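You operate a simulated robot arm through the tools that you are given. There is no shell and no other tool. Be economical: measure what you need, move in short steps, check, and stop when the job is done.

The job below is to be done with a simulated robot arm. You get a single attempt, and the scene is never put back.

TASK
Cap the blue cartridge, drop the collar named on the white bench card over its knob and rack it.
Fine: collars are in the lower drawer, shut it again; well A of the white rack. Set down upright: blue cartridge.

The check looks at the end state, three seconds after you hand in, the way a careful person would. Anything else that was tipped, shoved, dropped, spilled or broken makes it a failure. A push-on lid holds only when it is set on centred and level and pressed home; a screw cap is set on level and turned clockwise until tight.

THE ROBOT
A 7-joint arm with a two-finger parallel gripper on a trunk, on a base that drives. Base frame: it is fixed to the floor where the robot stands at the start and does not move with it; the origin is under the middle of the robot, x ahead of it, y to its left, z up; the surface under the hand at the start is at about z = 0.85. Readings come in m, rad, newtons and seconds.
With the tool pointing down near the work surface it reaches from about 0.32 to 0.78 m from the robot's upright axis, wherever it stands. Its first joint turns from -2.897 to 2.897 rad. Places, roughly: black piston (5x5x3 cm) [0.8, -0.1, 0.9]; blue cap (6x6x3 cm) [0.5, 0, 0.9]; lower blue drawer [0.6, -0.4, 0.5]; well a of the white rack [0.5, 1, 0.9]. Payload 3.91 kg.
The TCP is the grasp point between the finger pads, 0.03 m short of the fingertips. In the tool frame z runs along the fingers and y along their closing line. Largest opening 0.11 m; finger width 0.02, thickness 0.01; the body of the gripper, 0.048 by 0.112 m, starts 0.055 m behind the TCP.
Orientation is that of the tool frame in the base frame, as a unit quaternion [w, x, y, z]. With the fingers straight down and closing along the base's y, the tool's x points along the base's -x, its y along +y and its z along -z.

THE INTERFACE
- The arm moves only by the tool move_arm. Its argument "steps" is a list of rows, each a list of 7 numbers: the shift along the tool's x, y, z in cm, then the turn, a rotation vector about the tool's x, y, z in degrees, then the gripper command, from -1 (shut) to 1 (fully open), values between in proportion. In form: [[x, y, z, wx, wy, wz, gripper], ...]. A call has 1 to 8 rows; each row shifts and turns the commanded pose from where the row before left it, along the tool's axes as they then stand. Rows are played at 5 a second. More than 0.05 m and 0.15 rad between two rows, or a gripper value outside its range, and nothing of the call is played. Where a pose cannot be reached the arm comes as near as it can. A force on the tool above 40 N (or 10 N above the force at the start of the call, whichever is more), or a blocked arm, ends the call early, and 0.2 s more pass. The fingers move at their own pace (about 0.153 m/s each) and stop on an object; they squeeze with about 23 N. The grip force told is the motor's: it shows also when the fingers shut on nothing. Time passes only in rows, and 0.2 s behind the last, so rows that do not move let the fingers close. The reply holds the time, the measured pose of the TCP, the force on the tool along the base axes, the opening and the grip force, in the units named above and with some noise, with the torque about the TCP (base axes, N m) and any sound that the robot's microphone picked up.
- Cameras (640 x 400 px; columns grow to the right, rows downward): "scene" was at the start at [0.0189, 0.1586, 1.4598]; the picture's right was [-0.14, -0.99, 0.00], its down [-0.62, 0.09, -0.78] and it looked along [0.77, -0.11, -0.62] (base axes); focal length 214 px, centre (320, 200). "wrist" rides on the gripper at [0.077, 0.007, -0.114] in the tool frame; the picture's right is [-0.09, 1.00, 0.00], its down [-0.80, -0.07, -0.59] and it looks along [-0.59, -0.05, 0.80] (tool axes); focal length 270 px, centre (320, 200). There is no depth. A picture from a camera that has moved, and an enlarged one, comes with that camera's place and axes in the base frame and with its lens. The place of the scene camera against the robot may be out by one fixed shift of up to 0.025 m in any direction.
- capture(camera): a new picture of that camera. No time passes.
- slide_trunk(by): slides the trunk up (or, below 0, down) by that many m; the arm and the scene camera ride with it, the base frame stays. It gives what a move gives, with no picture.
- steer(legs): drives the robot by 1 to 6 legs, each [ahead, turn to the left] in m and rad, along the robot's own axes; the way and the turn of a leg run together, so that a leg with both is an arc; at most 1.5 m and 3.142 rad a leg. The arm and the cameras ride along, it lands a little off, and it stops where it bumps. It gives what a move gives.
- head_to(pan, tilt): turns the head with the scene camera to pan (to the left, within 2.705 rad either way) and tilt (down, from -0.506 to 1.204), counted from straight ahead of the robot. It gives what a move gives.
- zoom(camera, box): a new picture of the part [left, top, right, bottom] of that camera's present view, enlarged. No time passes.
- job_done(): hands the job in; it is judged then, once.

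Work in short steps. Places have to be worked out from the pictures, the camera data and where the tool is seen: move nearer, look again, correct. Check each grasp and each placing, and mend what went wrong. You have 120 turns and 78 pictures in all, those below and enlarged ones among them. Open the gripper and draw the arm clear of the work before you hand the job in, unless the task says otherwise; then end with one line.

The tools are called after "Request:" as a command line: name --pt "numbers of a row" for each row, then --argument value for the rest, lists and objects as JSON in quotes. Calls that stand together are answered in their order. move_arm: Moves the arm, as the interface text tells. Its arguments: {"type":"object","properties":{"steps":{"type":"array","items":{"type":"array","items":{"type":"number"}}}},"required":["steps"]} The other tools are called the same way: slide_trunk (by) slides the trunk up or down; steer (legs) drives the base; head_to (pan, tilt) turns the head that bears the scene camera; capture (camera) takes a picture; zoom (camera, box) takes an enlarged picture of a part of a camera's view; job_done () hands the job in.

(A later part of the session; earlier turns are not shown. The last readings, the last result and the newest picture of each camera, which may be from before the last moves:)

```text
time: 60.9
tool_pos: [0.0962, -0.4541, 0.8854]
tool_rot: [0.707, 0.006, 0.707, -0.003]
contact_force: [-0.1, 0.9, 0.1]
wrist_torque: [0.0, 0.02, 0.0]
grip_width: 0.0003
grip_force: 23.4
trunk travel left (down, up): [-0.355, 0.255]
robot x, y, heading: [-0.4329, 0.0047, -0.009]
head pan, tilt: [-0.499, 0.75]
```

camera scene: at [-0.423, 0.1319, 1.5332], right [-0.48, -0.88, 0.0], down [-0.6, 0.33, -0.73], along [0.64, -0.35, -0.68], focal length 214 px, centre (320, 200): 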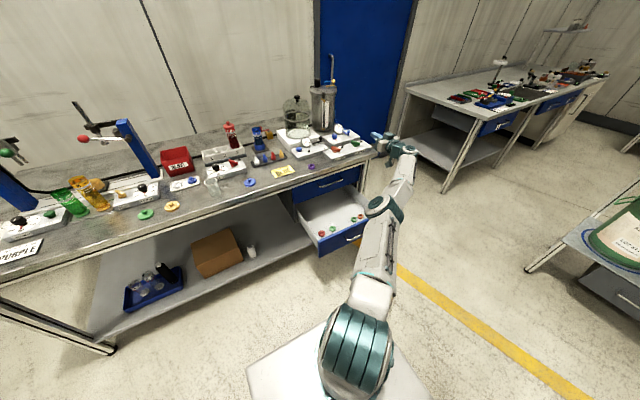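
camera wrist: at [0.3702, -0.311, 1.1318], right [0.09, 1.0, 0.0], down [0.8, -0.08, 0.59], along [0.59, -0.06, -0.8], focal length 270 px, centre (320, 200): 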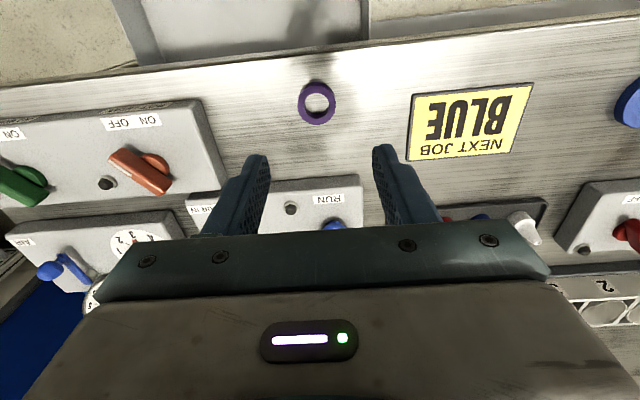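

Request:
move_arm --pt "0 0 -2.5 0 0 0 -1" --pt "0 0 -2.5 0 0 0 -1"

Request:
slide_trunk --by -0.33

Request:
move_arm --pt "3 0 0 0 0 0 -1" --pt "3 0 0 0 0 0 -1"

Request:
capture --camera "scene"

```text
time: 61.5
tool_pos: [0.0466, -0.4539, 0.8847]
tool_rot: [0.707, 0.005, 0.708, -0.001]
contact_force: [-0.1, -0.5, 0.3]
wrist_torque: [0.0, -0.02, 0.03]
grip_width: 0.0
grip_force: 23.1
trunk travel left (down, up): [-0.355, 0.255]
robot x, y, heading: [-0.4307, 0.0034, -0.005]
head pan, tilt: [-0.499, 0.75]
```

```text
time: 64.8
tool_pos: [0.0459, -0.454, 0.5544]
tool_rot: [0.706, 0.005, 0.708, -0.001]
contact_force: [0.2, 0.7, 0.2]
wrist_torque: [-0.01, -0.01, 0.0]
grip_width: 0.0001
grip_force: 22.4
trunk travel left (down, up): [-0.025, 0.585]
robot x, y, heading: [-0.4316, 0.0066, -0.004]
head pan, tilt: [-0.499, 0.75]
```

```text
time: 65.4
tool_pos: [0.0454, -0.4533, 0.4945]
tool_rot: [0.707, 0.005, 0.708, -0.003]
contact_force: [-0.5, -0.5, 0.4]
wrist_torque: [0.02, 0.03, 0.02]
grip_width: 0.0
grip_force: 23.0
trunk travel left (down, up): [-0.025, 0.585]
robot x, y, heading: [-0.4308, 0.0045, -0.004]
head pan, tilt: [-0.499, 0.75]
```

```text
50 pictures are left
camera scene: at [-0.4231, 0.1322, 1.0532], right [-0.48, -0.87, 0.0], down [-0.6, 0.33, -0.73], along [0.64, -0.35, -0.68], focal length 214 px, centre (320, 200)
```

scene: 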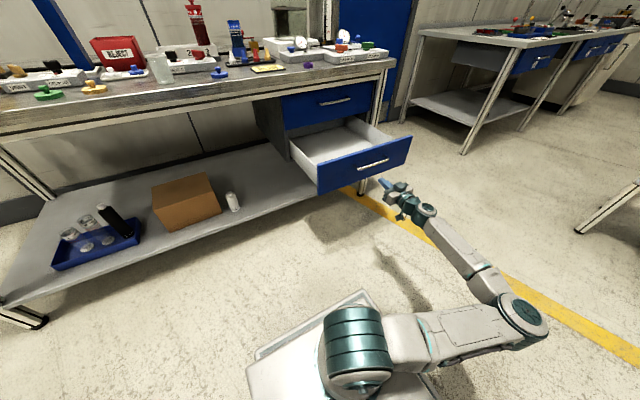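

The closed fingers point at the front below the handle. I push forward in steps.

Request:
move_arm --pt "0 0 3 0 0 0 -1" --pt "0 0 3 0 0 0 -1" --pt "0 0 2 0 0 0 -1" --pt "0 0 2.5 0 0 0 -1" --pt "0 0 2.5 0 0 0 -1" --pt "0 0 2.5 0 0 0 -1" --pt "0 0 2.5 0 0 0 -1" --pt "0 0 2.5 0 0 0 -1"

Request:
move_arm --pt "0 0 2.5 0 0 0 -1" --pt "0 0 2.5 0 0 0 -1" --pt "0 0 2.5 0 0 0 -1" --pt "0 0 2.5 0 0 0 -1" --pt "0 0 2.5 0 0 0 -1" --pt "0 0 2.5 0 0 0 -1"

```text
time: 67.2
tool_pos: [0.2514, -0.4559, 0.4946]
tool_rot: [0.707, 0.006, 0.708, -0.002]
contact_force: [-0.1, -0.5, 0.2]
wrist_torque: [-0.01, -0.01, -0.01]
grip_width: 0.0
grip_force: 22.8
trunk travel left (down, up): [-0.025, 0.585]
robot x, y, heading: [-0.4284, 0.0041, -0.009]
head pan, tilt: [-0.499, 0.75]
```

```text
time: 68.6
tool_pos: [0.4006, -0.455, 0.4934]
tool_rot: [0.707, 0.004, 0.707, -0.001]
contact_force: [-0.3, -0.7, 0.9]
wrist_torque: [-0.03, -0.02, 0.07]
grip_width: 0.0
grip_force: 22.8
trunk travel left (down, up): [-0.025, 0.585]
robot x, y, heading: [-0.4295, 0.0039, -0.001]
head pan, tilt: [-0.499, 0.75]
```

Request:
move_arm --pt "0 0 1.5 0 0 0 -1" --pt "0 0 1.5 0 0 0 -1" --pt "0 0 1 0 0 0 -1" --pt "0 0 0.7 0 0 0 -1" --pt "0 0 0.7 0 0 0 -1"

Request:
capture --camera "scene"

```text
time: 69.8
tool_pos: [0.4154, -0.436, 0.4894]
tool_rot: [0.707, 0.006, 0.708, -0.003]
contact_force: [0.0, -0.5, 0.2]
wrist_torque: [-0.01, -0.01, 0.09]
grip_width: 0.0
grip_force: 23.2
out of reach, approached as far as the arm can: row 1, 2, 3, 4, 5
trunk travel left (down, up): [-0.025, 0.585]
robot x, y, heading: [-0.4317, 0.004, -0.005]
head pan, tilt: [-0.499, 0.75]
```

```text
49 pictures are left
camera scene: at [-0.4229, 0.1321, 1.0532], right [-0.49, -0.87, 0.0], down [-0.6, 0.33, -0.73], along [0.64, -0.35, -0.68], focal length 214 px, centre (320, 200)
```

scene: 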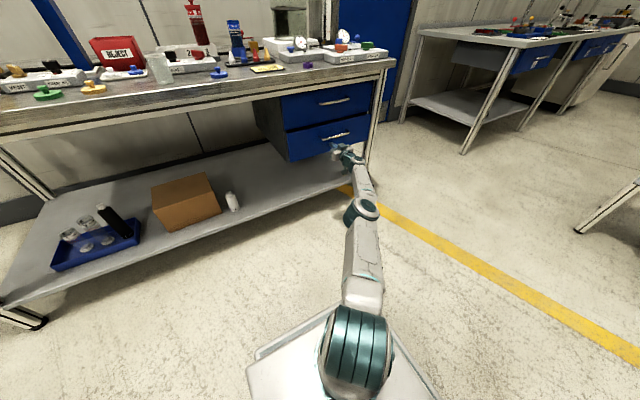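

Reach ran out about 3 cm short. I draw back a little, drive 8 cm ahead, and finish the push.

Request:
move_arm --pt "0 0 -4 0 0 0 -1" --pt "0 0 -4 0 0 0 -1" --pt "0 0 -4 0 0 0 -1" --pt "0 0 -4 0 0 0 -1"

Request:
steer --legs '[[0.08, 0]]'

```text
time: 70.8
tool_pos: [0.2551, -0.4375, 0.4888]
tool_rot: [0.706, 0.005, 0.708, -0.002]
contact_force: [0.4, 0.7, -0.1]
wrist_torque: [0.03, -0.03, -0.01]
grip_width: 0.0001
grip_force: 23.6
trunk travel left (down, up): [-0.025, 0.585]
robot x, y, heading: [-0.4302, 0.0052, -0.004]
head pan, tilt: [-0.499, 0.75]
```

```text
time: 71.8
tool_pos: [0.3374, -0.4375, 0.4912]
tool_rot: [0.706, 0.007, 0.708, -0.002]
contact_force: [0.2, -0.4, -0.2]
wrist_torque: [-0.03, 0.02, -0.01]
grip_width: 0.0
grip_force: 22.9
trunk travel left (down, up): [-0.025, 0.585]
robot x, y, heading: [-0.352, 0.0042, -0.005]
head pan, tilt: [-0.499, 0.75]
```

Request:
move_arm --pt "0 -0.5 3 0 0 0 -1" --pt "0 -0.5 3 0 0 0 -1" --pt "0 -0.2 2 0 0 0 -1" --pt "0 0 1.5 0 0 0 -1" --pt "0 0 1 0 0 0 -1" --pt "0 0 0.5 0 0 0 -1" --pt "0 0 0.5 0 0 0 -1"

Request:
zoom --camera "scene" --box '[240, 40, 432, 160]'

```text
time: 73.1
tool_pos: [0.4397, -0.452, 0.4909]
tool_rot: [0.706, 0.003, 0.708, 0.0]
contact_force: [-9.4, 5.4, 2.1]
wrist_torque: [0.0, -0.15, 0.22]
grip_width: 0.0
grip_force: 23.5
trunk travel left (down, up): [-0.025, 0.585]
robot x, y, heading: [-0.3511, 0.0061, -0.005]
head pan, tilt: [-0.499, 0.75]
stopped in row 6: the force on the tool passed its limit at 62 N (the readings are from after the stop); the commanded pose is now the measured one
```

```text
3.33 times, centred on (336, 100) of scene
camera zoom: at [-0.3429, 0.1319, 1.0532], right [-0.49, -0.87, 0.0], down [-0.6, 0.33, -0.73], along [0.64, -0.36, -0.68], focal length 715 px, centre (267, 533)
```

zoom: 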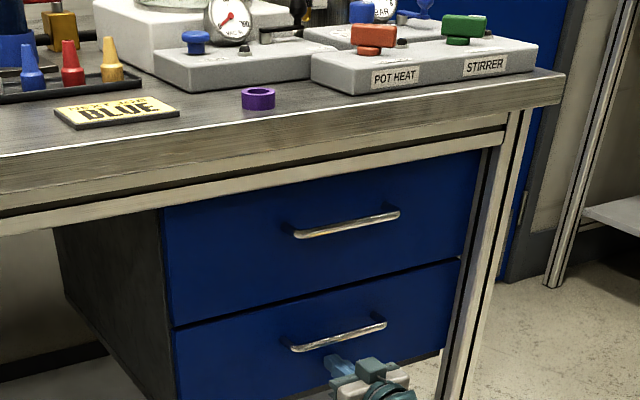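

Drawer is shut flush. I retreat, raise the trunk and bring the tool back to pointing down.

Request:
move_arm --pt "0 0 -4 0 0 0 -1" --pt "0 0 -4 0 0 0 -1" --pt "0 0 -4 0 0 0 -1" --pt "0 0 -4 0 0 0 -1" --pt "0 0 -4 0 0 0 -1" --pt "0 0 -4 0 0 0 0"

Request:
slide_trunk --by 0.4

Request:
move_arm --pt "0 0 0 0 8.5 0 0" --pt "0 0 0 0 8.5 0 0" --pt "0 0 0 0 8.5 0 0" --pt "0 0 0 0 8.5 0 0" --pt "0 0 0 0 8.5 0 0" --pt "0 0 0 0 8.5 0 0" --pt "0 0 0 0 8.5 0 0" --pt "0 0 0 0 8.5 0 0"

Request:
move_arm --pt "0 0 0 0 8.5 0 0" --pt "0 0 0 0 8.5 0 0" --pt "0 0 0 0 5 0 0" --pt "0 4.5 -2 0 0 0 0" --pt "0 4.5 -2 0 0 0 0" --pt "0 4.5 -2 0 0 0 0" --pt "0 4.5 -2 0 0 0 0" --pt "0 4.5 -2 0 0 0 0"

```text
time: 74.5
tool_pos: [0.1981, -0.4513, 0.4899]
tool_rot: [0.706, 0.003, 0.708, 0.001]
contact_force: [-0.4, 1.0, -0.1]
wrist_torque: [-0.06, -0.04, -0.01]
grip_width: 0.0549
grip_force: 0.0
trunk travel left (down, up): [-0.025, 0.585]
robot x, y, heading: [-0.3529, 0.0038, -0.003]
head pan, tilt: [-0.499, 0.75]
```

```text
time: 78.3
tool_pos: [0.1989, -0.4517, 0.8886]
tool_rot: [0.706, 0.003, 0.709, 0.001]
contact_force: [-0.9, 0.3, -0.2]
wrist_torque: [0.01, -0.01, -0.03]
grip_width: 0.0549
grip_force: 0.0
trunk travel left (down, up): [-0.425, 0.185]
robot x, y, heading: [-0.3509, 0.0066, -0.005]
head pan, tilt: [-0.499, 0.75]
```

```text
time: 80.1
tool_pos: [0.1992, -0.4507, 0.8908]
tool_rot: [0.188, 0.003, 0.982, 0.002]
contact_force: [-0.1, -0.9, -0.9]
wrist_torque: [0.0, 0.01, -0.03]
grip_width: 0.0551
grip_force: 0.1
trunk travel left (down, up): [-0.425, 0.185]
robot x, y, heading: [-0.3506, 0.0042, -0.008]
head pan, tilt: [-0.499, 0.75]
```

```text
time: 81.9
tool_pos: [0.2012, -0.222, 0.9909]
tool_rot: [-0.002, 0.003, 1.0, 0.002]
contact_force: [0.2, -0.4, 1.2]
wrist_torque: [0.05, 0.01, 0.01]
grip_width: 0.0551
grip_force: 0.0
trunk travel left (down, up): [-0.425, 0.185]
robot x, y, heading: [-0.3496, 0.0054, -0.006]
head pan, tilt: [-0.499, 0.75]
```

Now over toward the blue cap: shift in y, then drive back to about x=0.

Request:
move_arm --pt "2 4.5 0 0 0 0 1" --pt "2 4.5 0 0 0 0 1" --pt "2 4.5 0 0 0 0 1" --pt "0 4.5 -2 0 0 0 1" --pt "0 4.5 -2 0 0 0 1" --pt "0 2 -2 0 0 0 1"

Request:
steer --legs '[[0.35, 0.005]]'

Request:
capture --camera "wrist"

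```text
time: 83.3
tool_pos: [0.1397, 0.02, 1.0517]
tool_rot: [-0.001, 0.002, 1.0, 0.002]
contact_force: [-1.2, 0.3, -0.6]
wrist_torque: [-0.01, 0.0, 0.01]
grip_width: 0.1102
grip_force: 0.1
trunk travel left (down, up): [-0.425, 0.185]
robot x, y, heading: [-0.3496, 0.008, -0.007]
head pan, tilt: [-0.499, 0.75]
```

```text
time: 85.6
tool_pos: [0.4915, 0.0255, 1.0503]
tool_rot: [-0.001, -0.005, 1.0, 0.003]
contact_force: [0.6, 0.9, -1.0]
wrist_torque: [0.01, 0.01, -0.01]
grip_width: 0.11
grip_force: 0.0
trunk travel left (down, up): [-0.425, 0.185]
robot x, y, heading: [0.0029, 0.0069, 0.004]
head pan, tilt: [-0.499, 0.75]
```

```text
47 pictures are left
camera wrist: at [0.4162, 0.03, 1.1656], right [0.08, 1.0, 0.0], down [0.8, -0.07, 0.59], along [0.59, -0.04, -0.81], focal length 270 px, centre (320, 200)
```

wrist: 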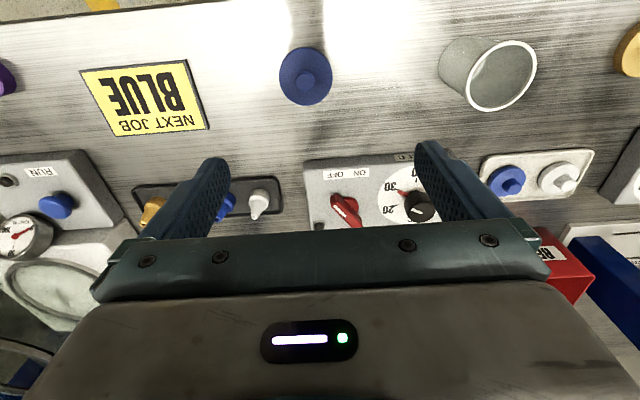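

The blue cap is at (0.477,0.012). I move above it with fingers half closed and look closer.

Request:
move_arm --pt "1.4 -1.3 4 0 0 0 0" --pt "0 0 4 0 0 0 -0.3" --pt "0 0 2 0 0 0 -0.3"

Request:
capture --camera "wrist"

```text
time: 86.4
tool_pos: [0.477, 0.0122, 0.9509]
tool_rot: [-0.002, -0.004, 1.0, 0.002]
contact_force: [-0.3, -0.1, 0.2]
wrist_torque: [0.0, 0.0, -0.01]
grip_width: 0.0385
grip_force: 0.1
trunk travel left (down, up): [-0.425, 0.185]
robot x, y, heading: [0.0035, 0.0035, 0.003]
head pan, tilt: [-0.499, 0.75]
```

```text
46 pictures are left
camera wrist: at [0.4011, 0.0175, 1.0646], right [0.08, 1.0, 0.0], down [0.8, -0.07, 0.59], along [0.59, -0.04, -0.81], focal length 270 px, centre (320, 200)
```

wrist: 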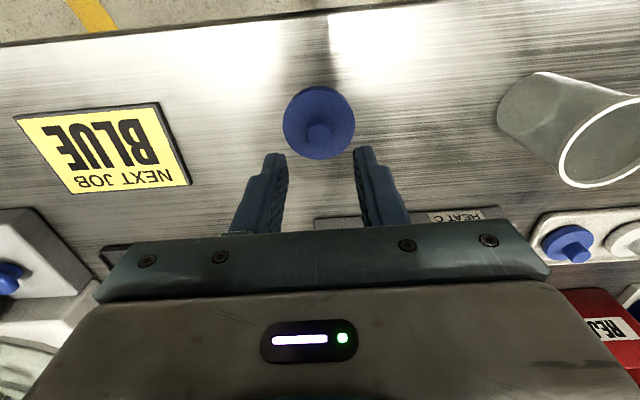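

Request:
move_arm --pt "0.3 0 2.5 0 0 0 -0.3" --pt "0 0 2 0 0 0 -0.3"

Request:
zoom --camera "wrist" --box '[200, 80, 440, 230]'

```text
time: 87.0
tool_pos: [0.4733, 0.015, 0.9053]
tool_rot: [-0.002, -0.004, 1.0, 0.003]
contact_force: [0.1, -0.2, -0.4]
wrist_torque: [-0.02, 0.03, 0.0]
grip_width: 0.0382
grip_force: 0.1
trunk travel left (down, up): [-0.425, 0.185]
robot x, y, heading: [0.0026, 0.0024, 0.009]
head pan, tilt: [-0.499, 0.75]
```

```text
2.67 times, centred on (320, 155) of wrist
camera zoom: at [0.3977, 0.0193, 1.0199], right [0.08, 1.0, 0.0], down [0.8, -0.07, 0.59], along [0.59, -0.04, -0.81], focal length 721 px, centre (320, 320)
```

zoom: 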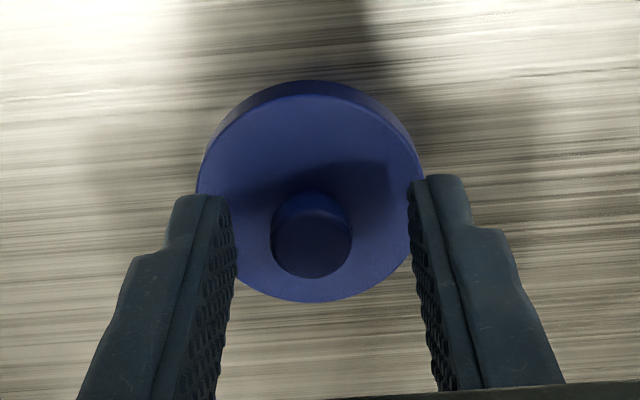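

Request:
move_arm --pt "-0.1 -0.2 0.5 0 0 0 -0.3" --pt "0 0 0.3 0 0 0 -0.3" --pt "0 0 0 0 0 0 -1" --pt "0 0 0 0 0 0 -1"

Request:
zoom --camera "wrist" --box '[200, 80, 440, 230]'

```text
time: 88.0
tool_pos: [0.4761, 0.0122, 0.8969]
tool_rot: [-0.002, -0.005, 1.0, 0.003]
contact_force: [0.0, -0.7, 1.7]
wrist_torque: [0.0, -0.02, -0.02]
grip_width: 0.012
grip_force: 23.2
trunk travel left (down, up): [-0.425, 0.185]
robot x, y, heading: [0.003, 0.005, 0.002]
head pan, tilt: [-0.499, 0.75]
```

```text
2.67 times, centred on (320, 155) of wrist
camera zoom: at [0.3994, 0.0166, 1.0122], right [0.08, 1.0, 0.0], down [0.8, -0.07, 0.59], along [0.59, -0.04, -0.81], focal length 721 px, centre (320, 320)
```

zoom: 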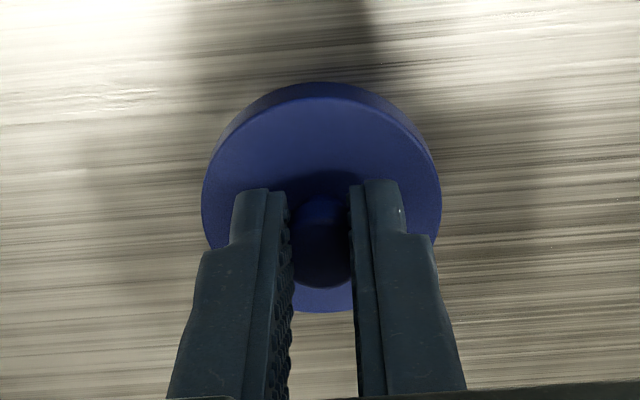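

Request:
move_arm --pt "0 0 -1 0 0 0 -1" --pt "0 0 -3 0 0 0 -1" --pt "0 0 -4 0 0 0 -1"

Request:
zoom --camera "wrist" --box '[200, 80, 440, 230]'

```text
time: 88.8
tool_pos: [0.4755, 0.0112, 0.9787]
tool_rot: [-0.003, -0.005, 1.0, 0.003]
contact_force: [-0.1, -0.6, -0.4]
wrist_torque: [0.03, 0.02, 0.01]
grip_width: 0.012
grip_force: 23.0
trunk travel left (down, up): [-0.425, 0.185]
robot x, y, heading: [-0.0012, 0.0065, 0.007]
head pan, tilt: [-0.499, 0.75]
```

```text
2.67 times, centred on (320, 155) of wrist
camera zoom: at [0.3998, 0.0158, 1.0935], right [0.08, 1.0, 0.0], down [0.8, -0.07, 0.59], along [0.59, -0.04, -0.81], focal length 721 px, centre (320, 320)
```

zoom: 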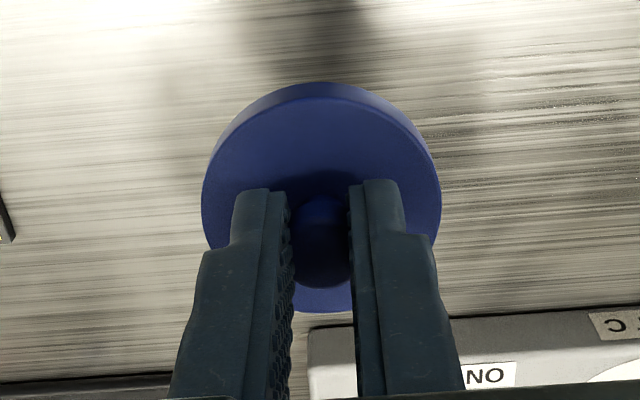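

The cap is held centred under the TCP. I rise and carry it toward the cartridge, stopping short for a look.

Request:
move_arm --pt "0 0 -5 0 0 0 -1" --pt "0 0 -5 0 0 0 -1" --pt "0 0 -4 0 0 0 -1" --pt "-3 -3 0 0 0 0 -1" --pt "-4 -3 0 0 0 0 -1" --pt "-4 -3 0 0 0 0 -1" --pt "-4 -3 0 0 0 0 -1" --pt "-4 -2 0 0 0 0 -1"

Request:
capture --camera "wrist"

```text
time: 90.6
tool_pos: [0.6684, -0.1304, 1.1172]
tool_rot: [-0.005, -0.005, 1.0, 0.004]
contact_force: [0.1, 0.1, -0.5]
wrist_torque: [0.0, -0.04, 0.0]
grip_width: 0.0122
grip_force: 23.4
trunk travel left (down, up): [-0.425, 0.185]
robot x, y, heading: [0.0038, -0.0001, 0.008]
head pan, tilt: [-0.499, 0.75]
```

```text
42 pictures are left
camera wrist: at [0.5939, -0.1258, 1.2319], right [0.08, 1.0, 0.01], down [0.81, -0.07, 0.59], along [0.59, -0.04, -0.81], focal length 270 px, centre (320, 200)
```

wrist: 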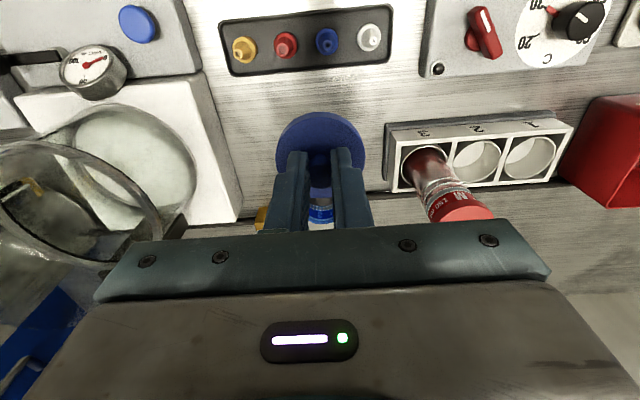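

The hand hides the cartridge in this view; I use the head camera, with the held cap as a reference of known position.

Request:
head_to --pan -0.3 --tilt 0.55

Request:
capture --camera "scene"

```text
time: 91.3
tool_pos: [0.6683, -0.1298, 1.1189]
tool_rot: [-0.002, -0.006, 1.0, 0.002]
contact_force: [0.4, -0.2, -1.0]
wrist_torque: [-0.01, -0.02, 0.0]
grip_width: 0.0121
grip_force: 24.1
trunk travel left (down, up): [-0.425, 0.185]
robot x, y, heading: [0.0039, 0.0042, 0.007]
head pan, tilt: [-0.3, 0.55]
```

```text
41 pictures are left
camera scene: at [0.0208, 0.1447, 1.4705], right [-0.29, -0.96, 0.0], down [-0.5, 0.15, -0.85], along [0.82, -0.25, -0.52], focal length 214 px, centre (320, 200)
```

scene: 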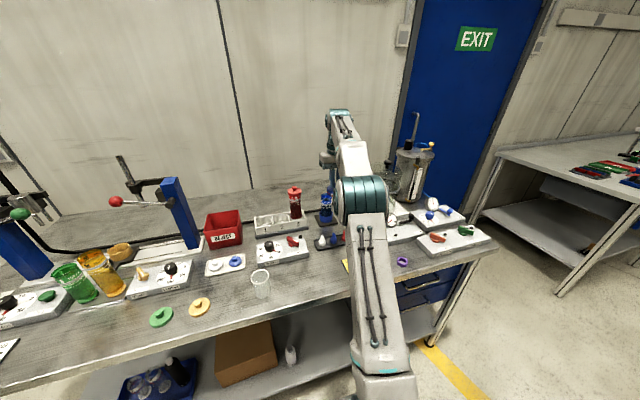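

Request:
zoom --camera "scene" --box '[280, 165, 376, 225]'

```text
6.67 times, centred on (328, 195) of scene
camera zoom: at [0.0208, 0.1447, 1.4705], right [-0.29, -0.96, 0.0], down [-0.5, 0.15, -0.85], along [0.82, -0.25, -0.52], focal length 1430 px, centre (267, 233)
```

zoom: 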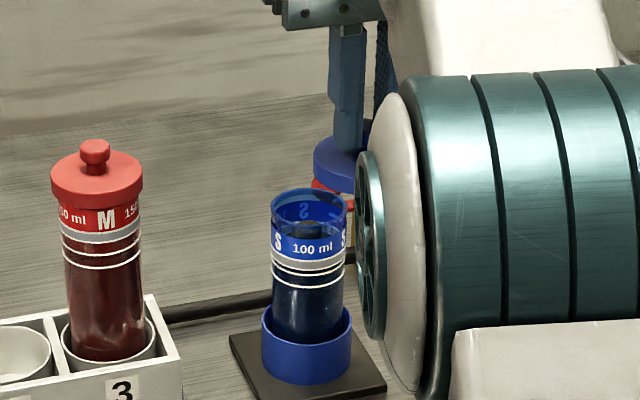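

Cartridge rim is near z≈1.0. I rise a bit and shift left so the wrist camera sees its rim beside the fingers from near.

Request:
move_arm --pt "0 0 -4 0 0 0 -1" --pt "0 4 0 0 0 0 -1" --pt "-1 4 0 0 0 0 -1" --pt "-2 3 0 0 0 0 -1"

Request:
capture --camera "wrist"

```text
time: 92.3
tool_pos: [0.6866, -0.0306, 1.157]
tool_rot: [0.0, -0.004, 1.0, 0.002]
contact_force: [-0.3, 0.1, 0.9]
wrist_torque: [0.03, -0.01, 0.0]
grip_width: 0.0122
grip_force: 23.5
out of reach, approached as far as the arm can: row 4
trunk travel left (down, up): [-0.425, 0.185]
robot x, y, heading: [0.0047, 0.0083, 0.007]
head pan, tilt: [-0.3, 0.55]
```

```text
39 pictures are left
camera wrist: at [0.6102, -0.0258, 1.2724], right [0.08, 1.0, 0.01], down [0.8, -0.07, 0.59], along [0.59, -0.04, -0.81], focal length 270 px, centre (320, 200)
```

wrist: 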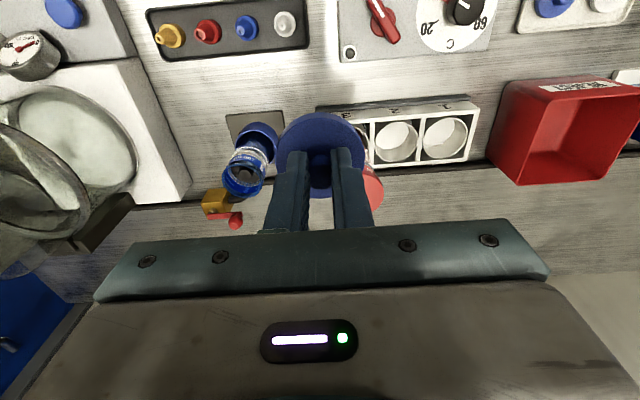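

Request:
zoom --camera "wrist" --box '[192, 95, 320, 175]'

Request:
zoom --camera "wrist" --box '[192, 135, 320, 215]'

```text
5.00 times, centred on (256, 135) of wrist
camera zoom: at [0.6102, -0.0258, 1.2724], right [0.08, 1.0, 0.01], down [0.8, -0.07, 0.59], along [0.59, -0.04, -0.81], focal length 1351 px, centre (640, 525)
```

zoom: 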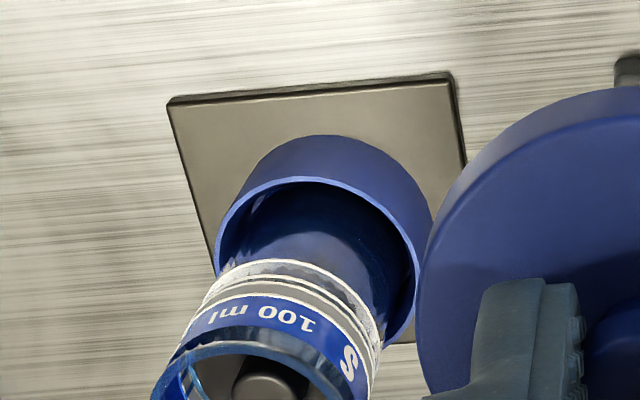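

```text
5.00 times, centred on (256, 175) of wrist
camera zoom: at [0.6102, -0.0258, 1.2724], right [0.08, 1.0, 0.01], down [0.8, -0.07, 0.59], along [0.59, -0.04, -0.81], focal length 1351 px, centre (640, 325)
```

zoom: 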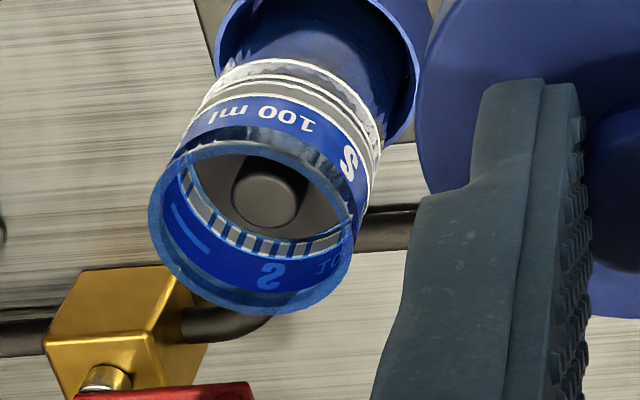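

Cartridge axis: (0.782,-0.135) from the pad corners in two views, rim about z 0.985. I need ~5 cm more reach; first check base clearance to the bench with the head.

Request:
head_to --pan 0.5 --tilt 1.15

Request:
capture --camera "scene"

```text
time: 93.5
tool_pos: [0.686, -0.0302, 1.1569]
tool_rot: [-0.002, -0.006, 1.0, 0.002]
contact_force: [-0.2, 0.4, -0.1]
wrist_torque: [-0.01, 0.03, -0.01]
grip_width: 0.0125
grip_force: 23.2
trunk travel left (down, up): [-0.425, 0.185]
robot x, y, heading: [-0.0016, 0.0032, 0.008]
head pan, tilt: [0.499, 1.15]
```

```text
36 pictures are left
camera scene: at [-0.0129, 0.1996, 1.4243], right [0.48, -0.88, 0.0], down [-0.8, -0.44, -0.41], along [0.36, 0.2, -0.91], focal length 214 px, centre (320, 200)
```

scene: 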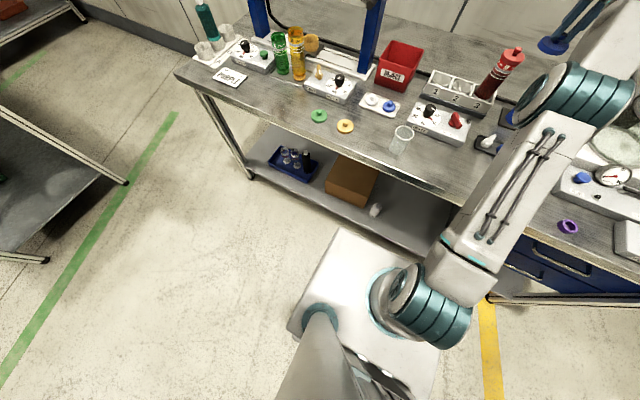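

About 5 cm of gap remains; I drive 4 cm ahead and raise the trunk so the arm reaches lower relative to the shoulder.

Request:
steer --legs '[[0.04, 0]]'

Request:
slide_trunk --by 0.18

Request:
move_arm --pt "0 -3 4 0 0 0 -1" --pt "0 -3 4 0 0 0 -1" --pt "0 -3 4 0 0 0 -1" --pt "0 -1 4 0 0 0 -1" --pt "0 0 4 0 0 0 -1"

```text
time: 94.3
tool_pos: [0.7273, -0.0293, 1.1568]
tool_rot: [-0.001, -0.005, 1.0, 0.003]
contact_force: [-0.3, 0.0, -0.1]
wrist_torque: [0.01, 0.01, -0.01]
grip_width: 0.0124
grip_force: 22.5
trunk travel left (down, up): [-0.425, 0.185]
robot x, y, heading: [0.0417, 0.0017, 0.003]
head pan, tilt: [0.499, 1.15]
```

```text
time: 96.3
tool_pos: [0.7275, -0.0288, 1.3365]
tool_rot: [-0.003, -0.005, 1.0, 0.003]
contact_force: [0.7, 0.4, 0.3]
wrist_torque: [0.01, -0.01, -0.03]
grip_width: 0.0124
grip_force: 22.9
trunk travel left (down, up): [-0.605, 0.005]
robot x, y, heading: [0.0404, 0.0068, 0.006]
head pan, tilt: [0.499, 1.15]
```

```text
time: 97.5
tool_pos: [0.7274, -0.13, 1.1336]
tool_rot: [-0.003, -0.005, 1.0, 0.002]
contact_force: [-0.8, 1.0, 0.2]
wrist_torque: [0.0, 0.0, -0.01]
grip_width: 0.0141
grip_force: 23.2
trunk travel left (down, up): [-0.605, 0.005]
robot x, y, heading: [0.0409, 0.0053, 0.01]
head pan, tilt: [0.499, 1.15]
```

Grip width crept up slightly; I move above the cartridge (still clear of it) and check the cap in the fingers.

Request:
move_arm --pt "-3 -0.5 1 0 0 0 -1" --pt "-2.5 0 2 0 0 0 -1"

Request:
head_to --pan -0.25 --tilt 0.6

Request:
zoom --camera "wrist" --box '[200, 80, 440, 230]'

Request:
capture --camera "scene"

```text
time: 98.1
tool_pos: [0.7836, -0.1326, 1.1061]
tool_rot: [-0.001, -0.005, 1.0, 0.003]
contact_force: [0.4, -0.1, -0.2]
wrist_torque: [0.02, 0.02, 0.01]
grip_width: 0.0139
grip_force: 23.2
trunk travel left (down, up): [-0.605, 0.005]
robot x, y, heading: [0.0445, 0.0071, 0.004]
head pan, tilt: [0.499, 1.15]
```

```text
time: 99.2
tool_pos: [0.781, -0.1336, 1.1077]
tool_rot: [-0.002, -0.006, 1.0, 0.003]
contact_force: [0.1, 0.3, 0.5]
wrist_torque: [0.0, -0.01, -0.01]
grip_width: 0.0143
grip_force: 22.9
trunk travel left (down, up): [-0.605, 0.005]
robot x, y, heading: [0.0412, 0.0004, 0.01]
head pan, tilt: [-0.25, 0.6]
```

```text
2.67 times, centred on (320, 155) of wrist
camera zoom: at [0.7059, -0.1288, 1.2223], right [0.08, 1.0, 0.01], down [0.8, -0.07, 0.59], along [0.59, -0.04, -0.81], focal length 721 px, centre (320, 320)
```

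zoom: 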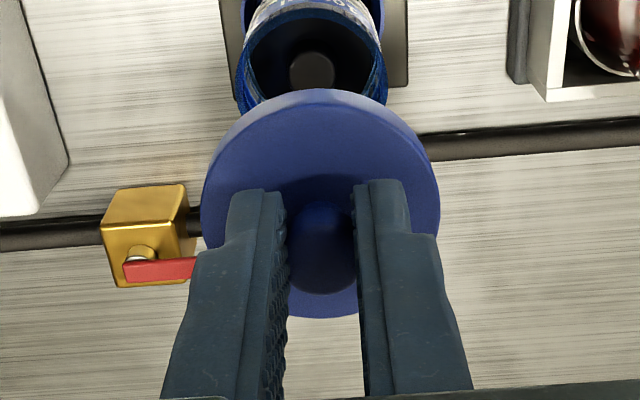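

```text
34 pictures are left
camera scene: at [0.0607, 0.1498, 1.646], right [-0.24, -0.97, 0.0], down [-0.55, 0.14, -0.82], along [0.8, -0.2, -0.57], focal length 214 px, centre (320, 200)
```

scene: 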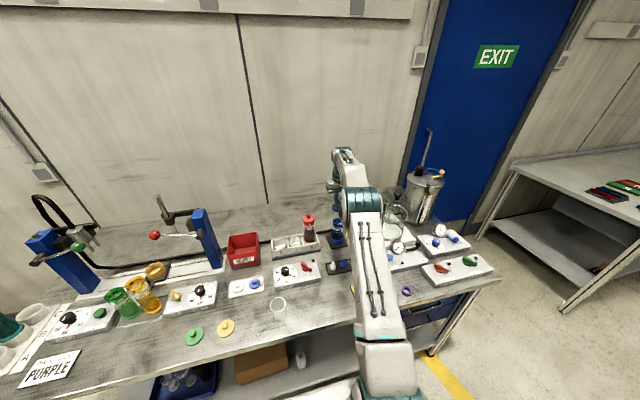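

Cap is level and centred in the fingers; the rim shows at y≈-0.135, x≈0.78. A head zoom checks lateral alignment.

Request:
zoom --camera "scene" --box '[292, 190, 388, 250]'

```text
6.67 times, centred on (340, 220) of scene
camera zoom: at [0.0607, 0.1498, 1.646], right [-0.24, -0.97, 0.0], down [-0.55, 0.14, -0.82], along [0.8, -0.2, -0.57], focal length 1430 px, centre (187, 67)
```

zoom: 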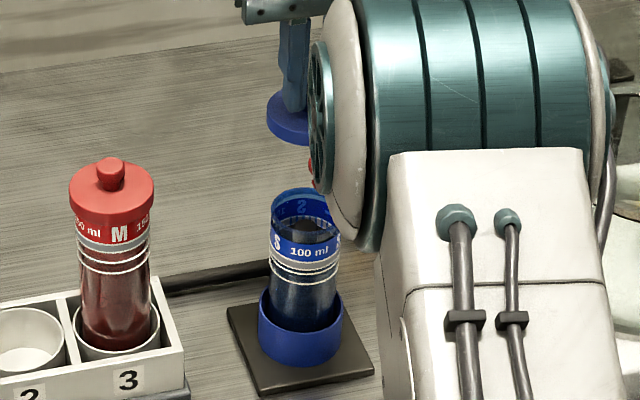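

Aligned within ~2 mm. I descend to just above the rim, then in small steps watching force.

Request:
move_arm --pt "0 -0.1 3 0 0 0 -1" --pt "0 0 2.5 0 0 0 -1" --pt "0 0 0.5 0 0 0 -1" --pt "0 0 0.4 0 0 0 -1"

Request:
zoom --camera "scene" --box '[292, 190, 388, 250]'

```text
time: 100.2
tool_pos: [0.7821, -0.1338, 1.0424]
tool_rot: [-0.002, -0.005, 1.0, 0.002]
contact_force: [-0.4, 0.1, 0.1]
wrist_torque: [-0.02, 0.0, -0.02]
grip_width: 0.0142
grip_force: 23.1
trunk travel left (down, up): [-0.605, 0.005]
robot x, y, heading: [0.0406, 0.0069, 0.008]
head pan, tilt: [-0.25, 0.6]
```

```text
6.67 times, centred on (340, 220) of scene
camera zoom: at [0.0608, 0.1497, 1.646], right [-0.24, -0.97, 0.0], down [-0.55, 0.14, -0.82], along [0.8, -0.2, -0.57], focal length 1430 px, centre (187, 67)
```

zoom: 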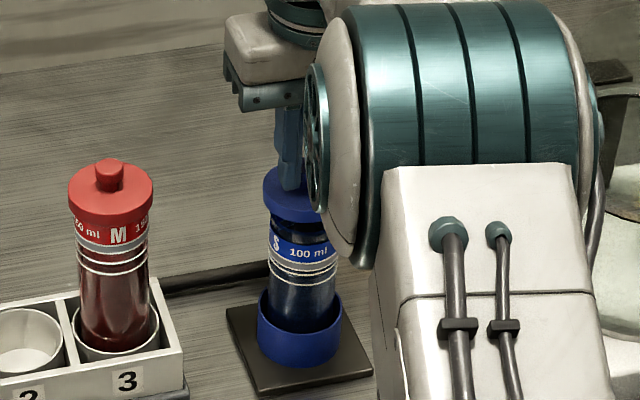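

Cap overhang at left matches the red one's. I press down in small steps.

Request:
move_arm --pt "0 0 0.3 0 0 0 -1" --pt "0 0 0.3 0 0 0 -1" --pt "0 0 0.3 0 0 0 -1"

```text
time: 101.0
tool_pos: [0.7824, -0.1332, 1.0327]
tool_rot: [-0.002, -0.006, 1.0, 0.003]
contact_force: [-0.3, -0.4, -0.8]
wrist_torque: [0.01, 0.01, -0.04]
grip_width: 0.0141
grip_force: 22.9
trunk travel left (down, up): [-0.605, 0.005]
robot x, y, heading: [0.0411, 0.0064, 0.01]
head pan, tilt: [-0.25, 0.6]
```

Request:
move_arm --pt "0 0 0.3 0 0 0 -1" --pt "0 0 0.3 0 0 0 -1" --pt "0 0 0.3 0 0 0 -1"

```text
time: 101.8
tool_pos: [0.7797, -0.1334, 1.0283]
tool_rot: [0.001, -0.005, 1.0, 0.002]
contact_force: [-0.8, 0.8, 19.2]
wrist_torque: [0.06, 0.36, -0.04]
grip_width: 0.0156
grip_force: 23.5
trunk travel left (down, up): [-0.605, 0.005]
robot x, y, heading: [0.0383, 0.0071, 0.011]
head pan, tilt: [-0.25, 0.6]
```

Contact at 19 N, with a torque suggesting contact on the near (-x) side. I look closely.

Request:
zoom --camera "wrist" --box '[200, 80, 440, 230]'

Request:
zoom --camera "scene" --box '[308, 200, 356, 230]'

```text
2.67 times, centred on (320, 155) of wrist
camera zoom: at [0.7047, -0.1278, 1.1422], right [0.08, 1.0, 0.0], down [0.8, -0.07, 0.6], along [0.59, -0.04, -0.8], focal length 721 px, centre (320, 320)
```

zoom: 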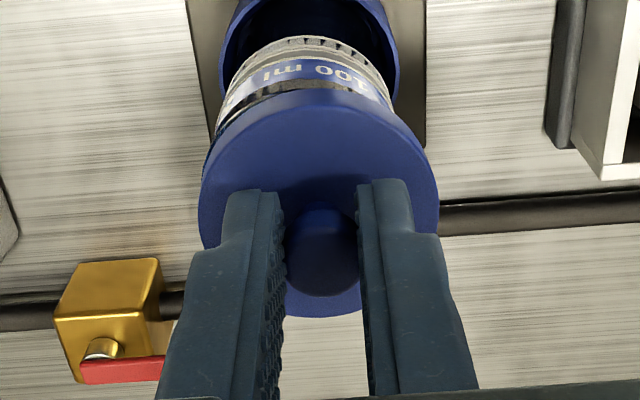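

```text
13.33 times, centred on (332, 215) of scene
camera zoom: at [0.058, 0.1505, 1.6463], right [-0.24, -0.97, 0.0], down [-0.55, 0.14, -0.83], along [0.8, -0.2, -0.56], focal length 2860 px, centre (160, 0)
```

zoom: 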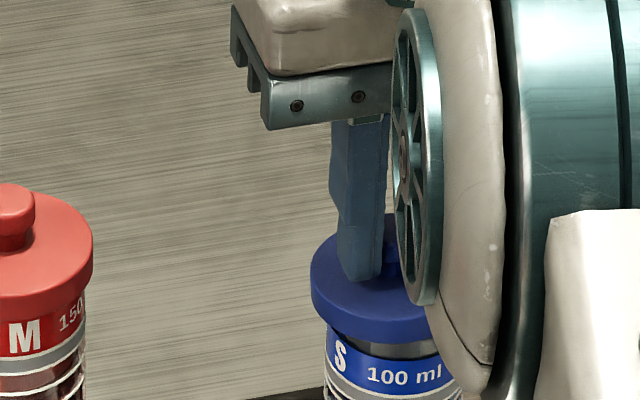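

The cap overhangs a bit to the left (+y) and contact is on the near side. I ease up, shift ~1.5 mm in -x and -y, and press again.

Request:
move_arm --pt "0 0 -0.8 0 0 0 -1" --pt "0.15 -0.15 0 0 0 0 -1" --pt "0 0 0.4 0 0 0 -1" --pt "0 0 0.2 0 0 0 -1"

Request:
move_arm --pt "0 0 0.2 0 0 0 -1" --pt "0 0 0.2 0 0 0 -1"

```text
time: 102.8
tool_pos: [0.781, -0.1356, 1.0247]
tool_rot: [-0.002, -0.005, 1.0, 0.002]
contact_force: [-0.3, 0.3, 0.1]
wrist_torque: [0.04, -0.04, -0.03]
grip_width: 0.0145
grip_force: 23.1
trunk travel left (down, up): [-0.605, 0.005]
robot x, y, heading: [0.0461, 0.0091, 0.001]
head pan, tilt: [-0.25, 0.6]
```

```text
time: 103.4
tool_pos: [0.7796, -0.1348, 1.023]
tool_rot: [-0.001, -0.005, 1.0, 0.002]
contact_force: [-0.4, -0.3, 0.7]
wrist_torque: [0.01, -0.03, 0.0]
grip_width: 0.0146
grip_force: 22.9
trunk travel left (down, up): [-0.605, 0.005]
robot x, y, heading: [0.0408, 0.0018, 0.01]
head pan, tilt: [-0.25, 0.6]
```

Now it goes lower without force, so the cap is over the rim. I keep pressing.

Request:
move_arm --pt "0 0 0.3 0 0 0 -1" --pt "0 0 0.3 0 0 0 -1" --pt "0 0 0.3 0 0 0 -1"

```text
time: 104.2
tool_pos: [0.7807, -0.136, 1.0166]
tool_rot: [0.001, -0.005, 1.0, 0.002]
contact_force: [-2.7, -2.2, 24.5]
wrist_torque: [-0.03, -0.12, 0.01]
grip_width: 0.0152
grip_force: 22.9
trunk travel left (down, up): [-0.605, 0.005]
robot x, y, heading: [0.04, 0.003, 0.005]
head pan, tilt: [-0.25, 0.6]
heard: snap
```

A snap was heard. I release gently, rise, and look.

Request:
move_arm --pt "0 0 0.2 0 0 0 -1" --pt "0 0 -0.2 0 0 0 -0.4" --pt "0 0 0 0 0 0 -0.4" --pt "0 0 -3 0 0 0 -0.4" --pt "0 0 -4 0 0 0 -0.4"

Request:
zoom --camera "scene" --box '[292, 190, 388, 250]'

Request:
zoom --camera "wrist" --box '[200, 80, 440, 230]'

```text
time: 105.4
tool_pos: [0.7831, -0.1349, 1.0831]
tool_rot: [-0.003, -0.006, 1.0, 0.003]
contact_force: [0.3, 0.0, 0.9]
wrist_torque: [-0.02, 0.03, 0.0]
grip_width: 0.033
grip_force: 0.0
trunk travel left (down, up): [-0.605, 0.005]
robot x, y, heading: [0.0405, 0.0087, 0.012]
head pan, tilt: [-0.25, 0.6]
```

```text
6.67 times, centred on (340, 220) of scene
camera zoom: at [0.061, 0.1496, 1.6458], right [-0.24, -0.97, 0.0], down [-0.55, 0.14, -0.82], along [0.8, -0.2, -0.57], focal length 1430 px, centre (187, 67)
```

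zoom: 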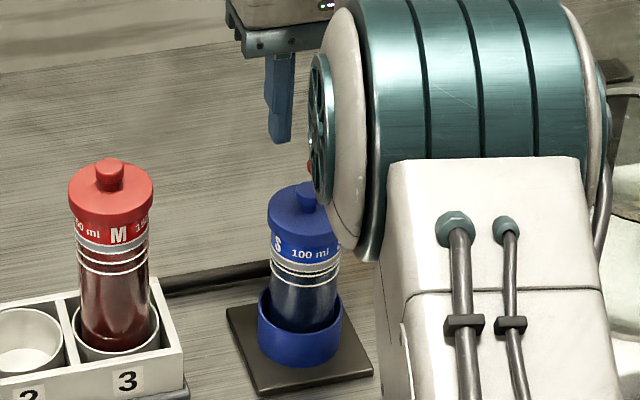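

```text
2.67 times, centred on (320, 155) of wrist
camera zoom: at [0.7082, -0.1304, 1.1966], right [0.08, 1.0, 0.01], down [0.8, -0.07, 0.59], along [0.59, -0.04, -0.81], focal length 721 px, centre (320, 320)
```

zoom: 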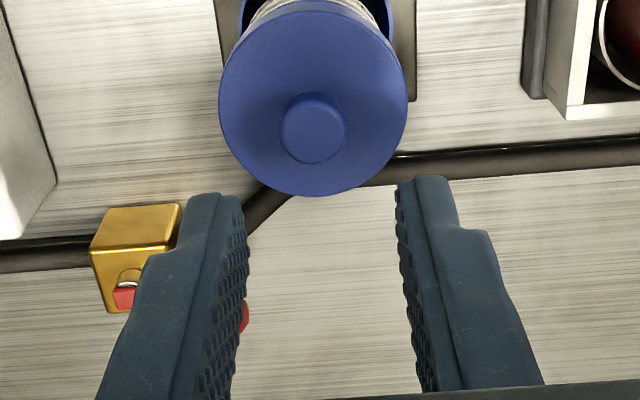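

Cap is seated square with its knob. Now I fetch the collar: back in x first, then over to (0.447,-0.32).

Request:
move_arm --pt "4 0 -3 0 0 0 0.1" --pt "4.9 0 0 0 0 0 0.1" --pt "4.9 0 0 0 0 0 0.1" --pt "4.9 0 0 0 0 0 0.1" --pt "4.9 0 0 0 0 0 0.1" --pt "4 -2.8 0 0 0 0 0.1" --pt "3 -3.9 0 0 0 0 0.1" --pt "3 -3.9 0 0 0 0 0.1"

Request:
move_arm --pt "0 -4 2 0 0 0 0.1" --pt "0 -3.8 3 0 0 0 0.1" --pt "0 0 4 0 0 0 0.1" --pt "0 0 4 0 0 0 0.1"

Request:
capture --camera "wrist"

```text
time: 107.2
tool_pos: [0.4452, -0.2453, 1.1133]
tool_rot: [-0.001, -0.005, 1.0, 0.003]
contact_force: [0.0, -0.3, 1.1]
wrist_torque: [0.03, 0.03, 0.01]
grip_width: 0.061
grip_force: 0.0
trunk travel left (down, up): [-0.605, 0.005]
robot x, y, heading: [0.0362, 0.0047, 0.01]
head pan, tilt: [-0.25, 0.6]
```

```text
time: 108.2
tool_pos: [0.4461, -0.323, 0.9831]
tool_rot: [-0.001, -0.006, 1.0, 0.003]
contact_force: [0.5, -0.6, -0.1]
wrist_torque: [0.02, 0.0, 0.01]
grip_width: 0.0605
grip_force: 0.1
trunk travel left (down, up): [-0.605, 0.005]
robot x, y, heading: [0.0432, 0.0059, 0.009]
head pan, tilt: [-0.25, 0.6]
```

```text
27 pictures are left
camera wrist: at [0.3705, -0.3186, 1.0986], right [0.08, 1.0, 0.01], down [0.8, -0.07, 0.59], along [0.59, -0.04, -0.81], focal length 270 px, centre (320, 200)
```

wrist: 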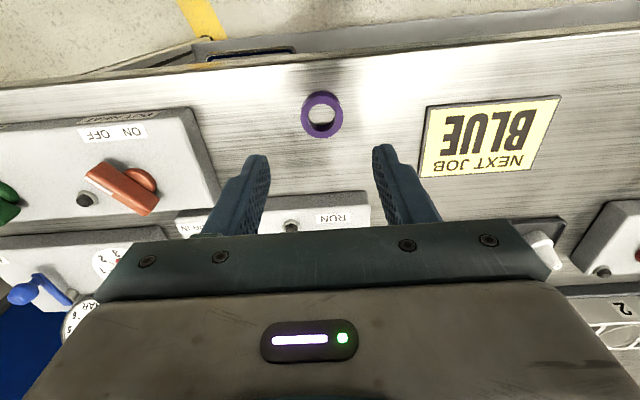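

Request:
move_arm --pt "-0.4 0.3 4 0 0 0 0" --pt "0 0 4 0 0 0 0" --pt "0 0 1.8 0 0 0 0" --pt "0 0 0 0 0 0 -1" --pt "0 0 0 0 0 0 -1"

Request:
move_arm --pt "0 0 -3 0 0 0 -1" --pt "0 0 -4 0 0 0 -1"

Request:
zoom --camera "wrist" --box '[200, 80, 440, 230]'

```text
time: 109.4
tool_pos: [0.4513, -0.3188, 0.8856]
tool_rot: [-0.001, -0.005, 1.0, 0.004]
contact_force: [-0.8, -0.1, -0.7]
wrist_torque: [0.02, -0.03, 0.0]
grip_width: 0.0331
grip_force: 23.4
trunk travel left (down, up): [-0.605, 0.005]
robot x, y, heading: [0.0442, 0.0049, 0.007]
head pan, tilt: [-0.25, 0.6]
```

```text
time: 110.0
tool_pos: [0.4487, -0.3203, 0.9541]
tool_rot: [-0.002, -0.004, 1.0, 0.002]
contact_force: [0.3, 0.6, -0.5]
wrist_torque: [0.02, -0.03, 0.0]
grip_width: 0.0332
grip_force: 23.3
trunk travel left (down, up): [-0.605, 0.005]
robot x, y, heading: [0.038, 0.0038, 0.007]
head pan, tilt: [-0.25, 0.6]
```

```text
2.67 times, centred on (320, 155) of wrist
camera zoom: at [0.3727, -0.3153, 1.0704], right [0.08, 1.0, 0.01], down [0.8, -0.07, 0.59], along [0.59, -0.04, -0.81], focal length 721 px, centre (320, 320)
```

zoom: 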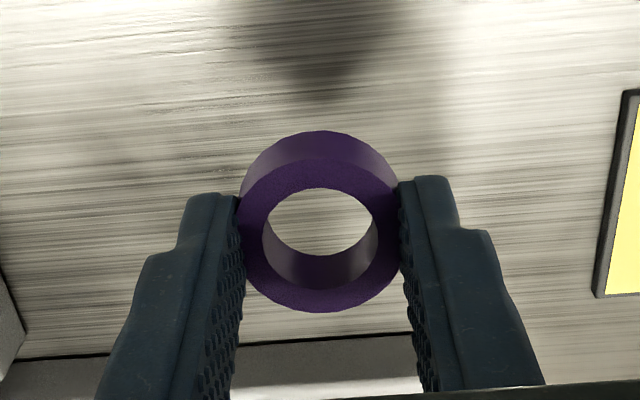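

Collar held, centre 3 mm nearer than the TCP. I carry it back over the cap knob at (0.784,-0.136).

Request:
move_arm --pt "0 0 -5 0 0 0 -1" --pt "0 0 -5 0 0 0 -1" --pt "0 0 -5 0 0 0 -1" --pt "-2 4.5 0 0 0 0 -1" --pt "-2 4.5 0 0 0 0 -1" --pt "-2 4.5 0 0 0 0 -1" --pt "-2 4.5 0 0 0 0 -1" --pt "-4.5 0.4 0 0 0 0 -1"

Request:
move_arm --pt "-4.5 0 0 0 0 0 -1" --pt "-4.5 0 0 0 0 0 -1" --pt "-4.5 0 0 0 0 0 -1" --pt "-4 0 0 0 0 0 -1" --pt "-2 0 1 0 0 0 -1"

```text
time: 111.8
tool_pos: [0.5763, -0.1329, 1.1035]
tool_rot: [-0.001, -0.004, 1.0, 0.002]
contact_force: [0.8, -0.7, -0.7]
wrist_torque: [0.04, 0.0, 0.02]
grip_width: 0.0331
grip_force: 23.1
trunk travel left (down, up): [-0.605, 0.005]
robot x, y, heading: [0.0405, 0.0041, 0.007]
head pan, tilt: [-0.25, 0.6]
```

```text
time: 113.0
tool_pos: [0.7692, -0.135, 1.0941]
tool_rot: [-0.001, -0.004, 1.0, 0.002]
contact_force: [0.3, -0.1, -0.9]
wrist_torque: [-0.01, -0.01, 0.01]
grip_width: 0.0331
grip_force: 22.7
trunk travel left (down, up): [-0.605, 0.005]
robot x, y, heading: [0.0429, 0.0042, 0.006]
head pan, tilt: [-0.25, 0.6]
```

Request:
move_arm --pt "-1.7 -0.1 1.5 0 0 0 -1" --pt "0 0 1.5 0 0 0 -1" --pt "0 0 0 0 0 0 -1"

Request:
zoom --camera "wrist" --box '[200, 80, 440, 230]'

Request:
zoom --camera "scene" --box '[308, 200, 356, 230]'

```text
time: 113.8
tool_pos: [0.7861, -0.1347, 1.0642]
tool_rot: [-0.003, -0.005, 1.0, 0.003]
contact_force: [0.4, -0.5, -1.0]
wrist_torque: [0.02, 0.0, 0.0]
grip_width: 0.0334
grip_force: 22.9
trunk travel left (down, up): [-0.605, 0.005]
robot x, y, heading: [0.0427, 0.0007, 0.005]
head pan, tilt: [-0.25, 0.6]
```

```text
2.67 times, centred on (320, 155) of wrist
camera zoom: at [0.7103, -0.1301, 1.1788], right [0.08, 1.0, 0.01], down [0.8, -0.07, 0.59], along [0.59, -0.04, -0.81], focal length 721 px, centre (320, 320)
```

zoom: 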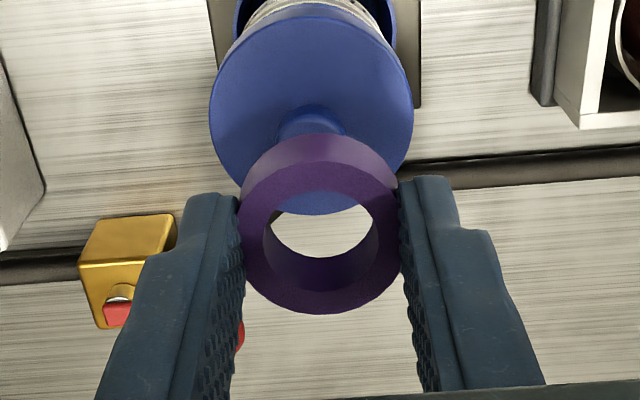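

```text
13.33 times, centred on (332, 215) of scene
camera zoom: at [0.0605, 0.1497, 1.646], right [-0.24, -0.97, 0.0], down [-0.55, 0.14, -0.83], along [0.8, -0.2, -0.56], focal length 2860 px, centre (160, 0)
```

zoom: 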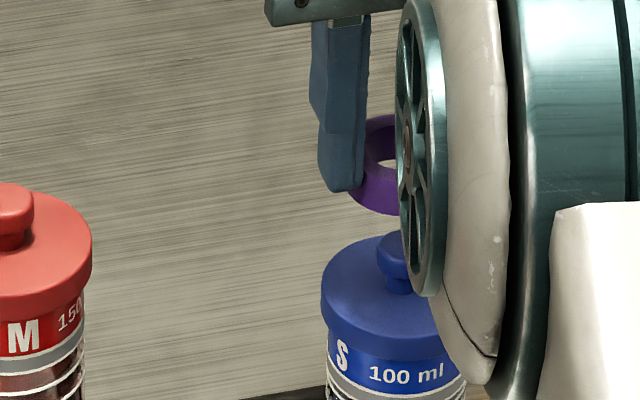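

Collar is over the knob; small correction to TCP (0.784,-0.136), then descend watching force.

Request:
move_arm --pt "0.2 -0.13 1 0 0 0 -1" --pt "0 0 1 0 0 0 -1" --pt "0 0 0.5 0 0 0 -1" --pt "0 0 0.4 0 0 0 -1"

```text
time: 114.8
tool_pos: [0.7835, -0.1354, 1.0355]
tool_rot: [-0.002, -0.005, 1.0, 0.002]
contact_force: [-0.3, 0.2, -0.1]
wrist_torque: [0.02, 0.0, 0.01]
grip_width: 0.0337
grip_force: 22.7
trunk travel left (down, up): [-0.605, 0.005]
robot x, y, heading: [0.0416, 0.0047, 0.007]
head pan, tilt: [-0.25, 0.6]
```

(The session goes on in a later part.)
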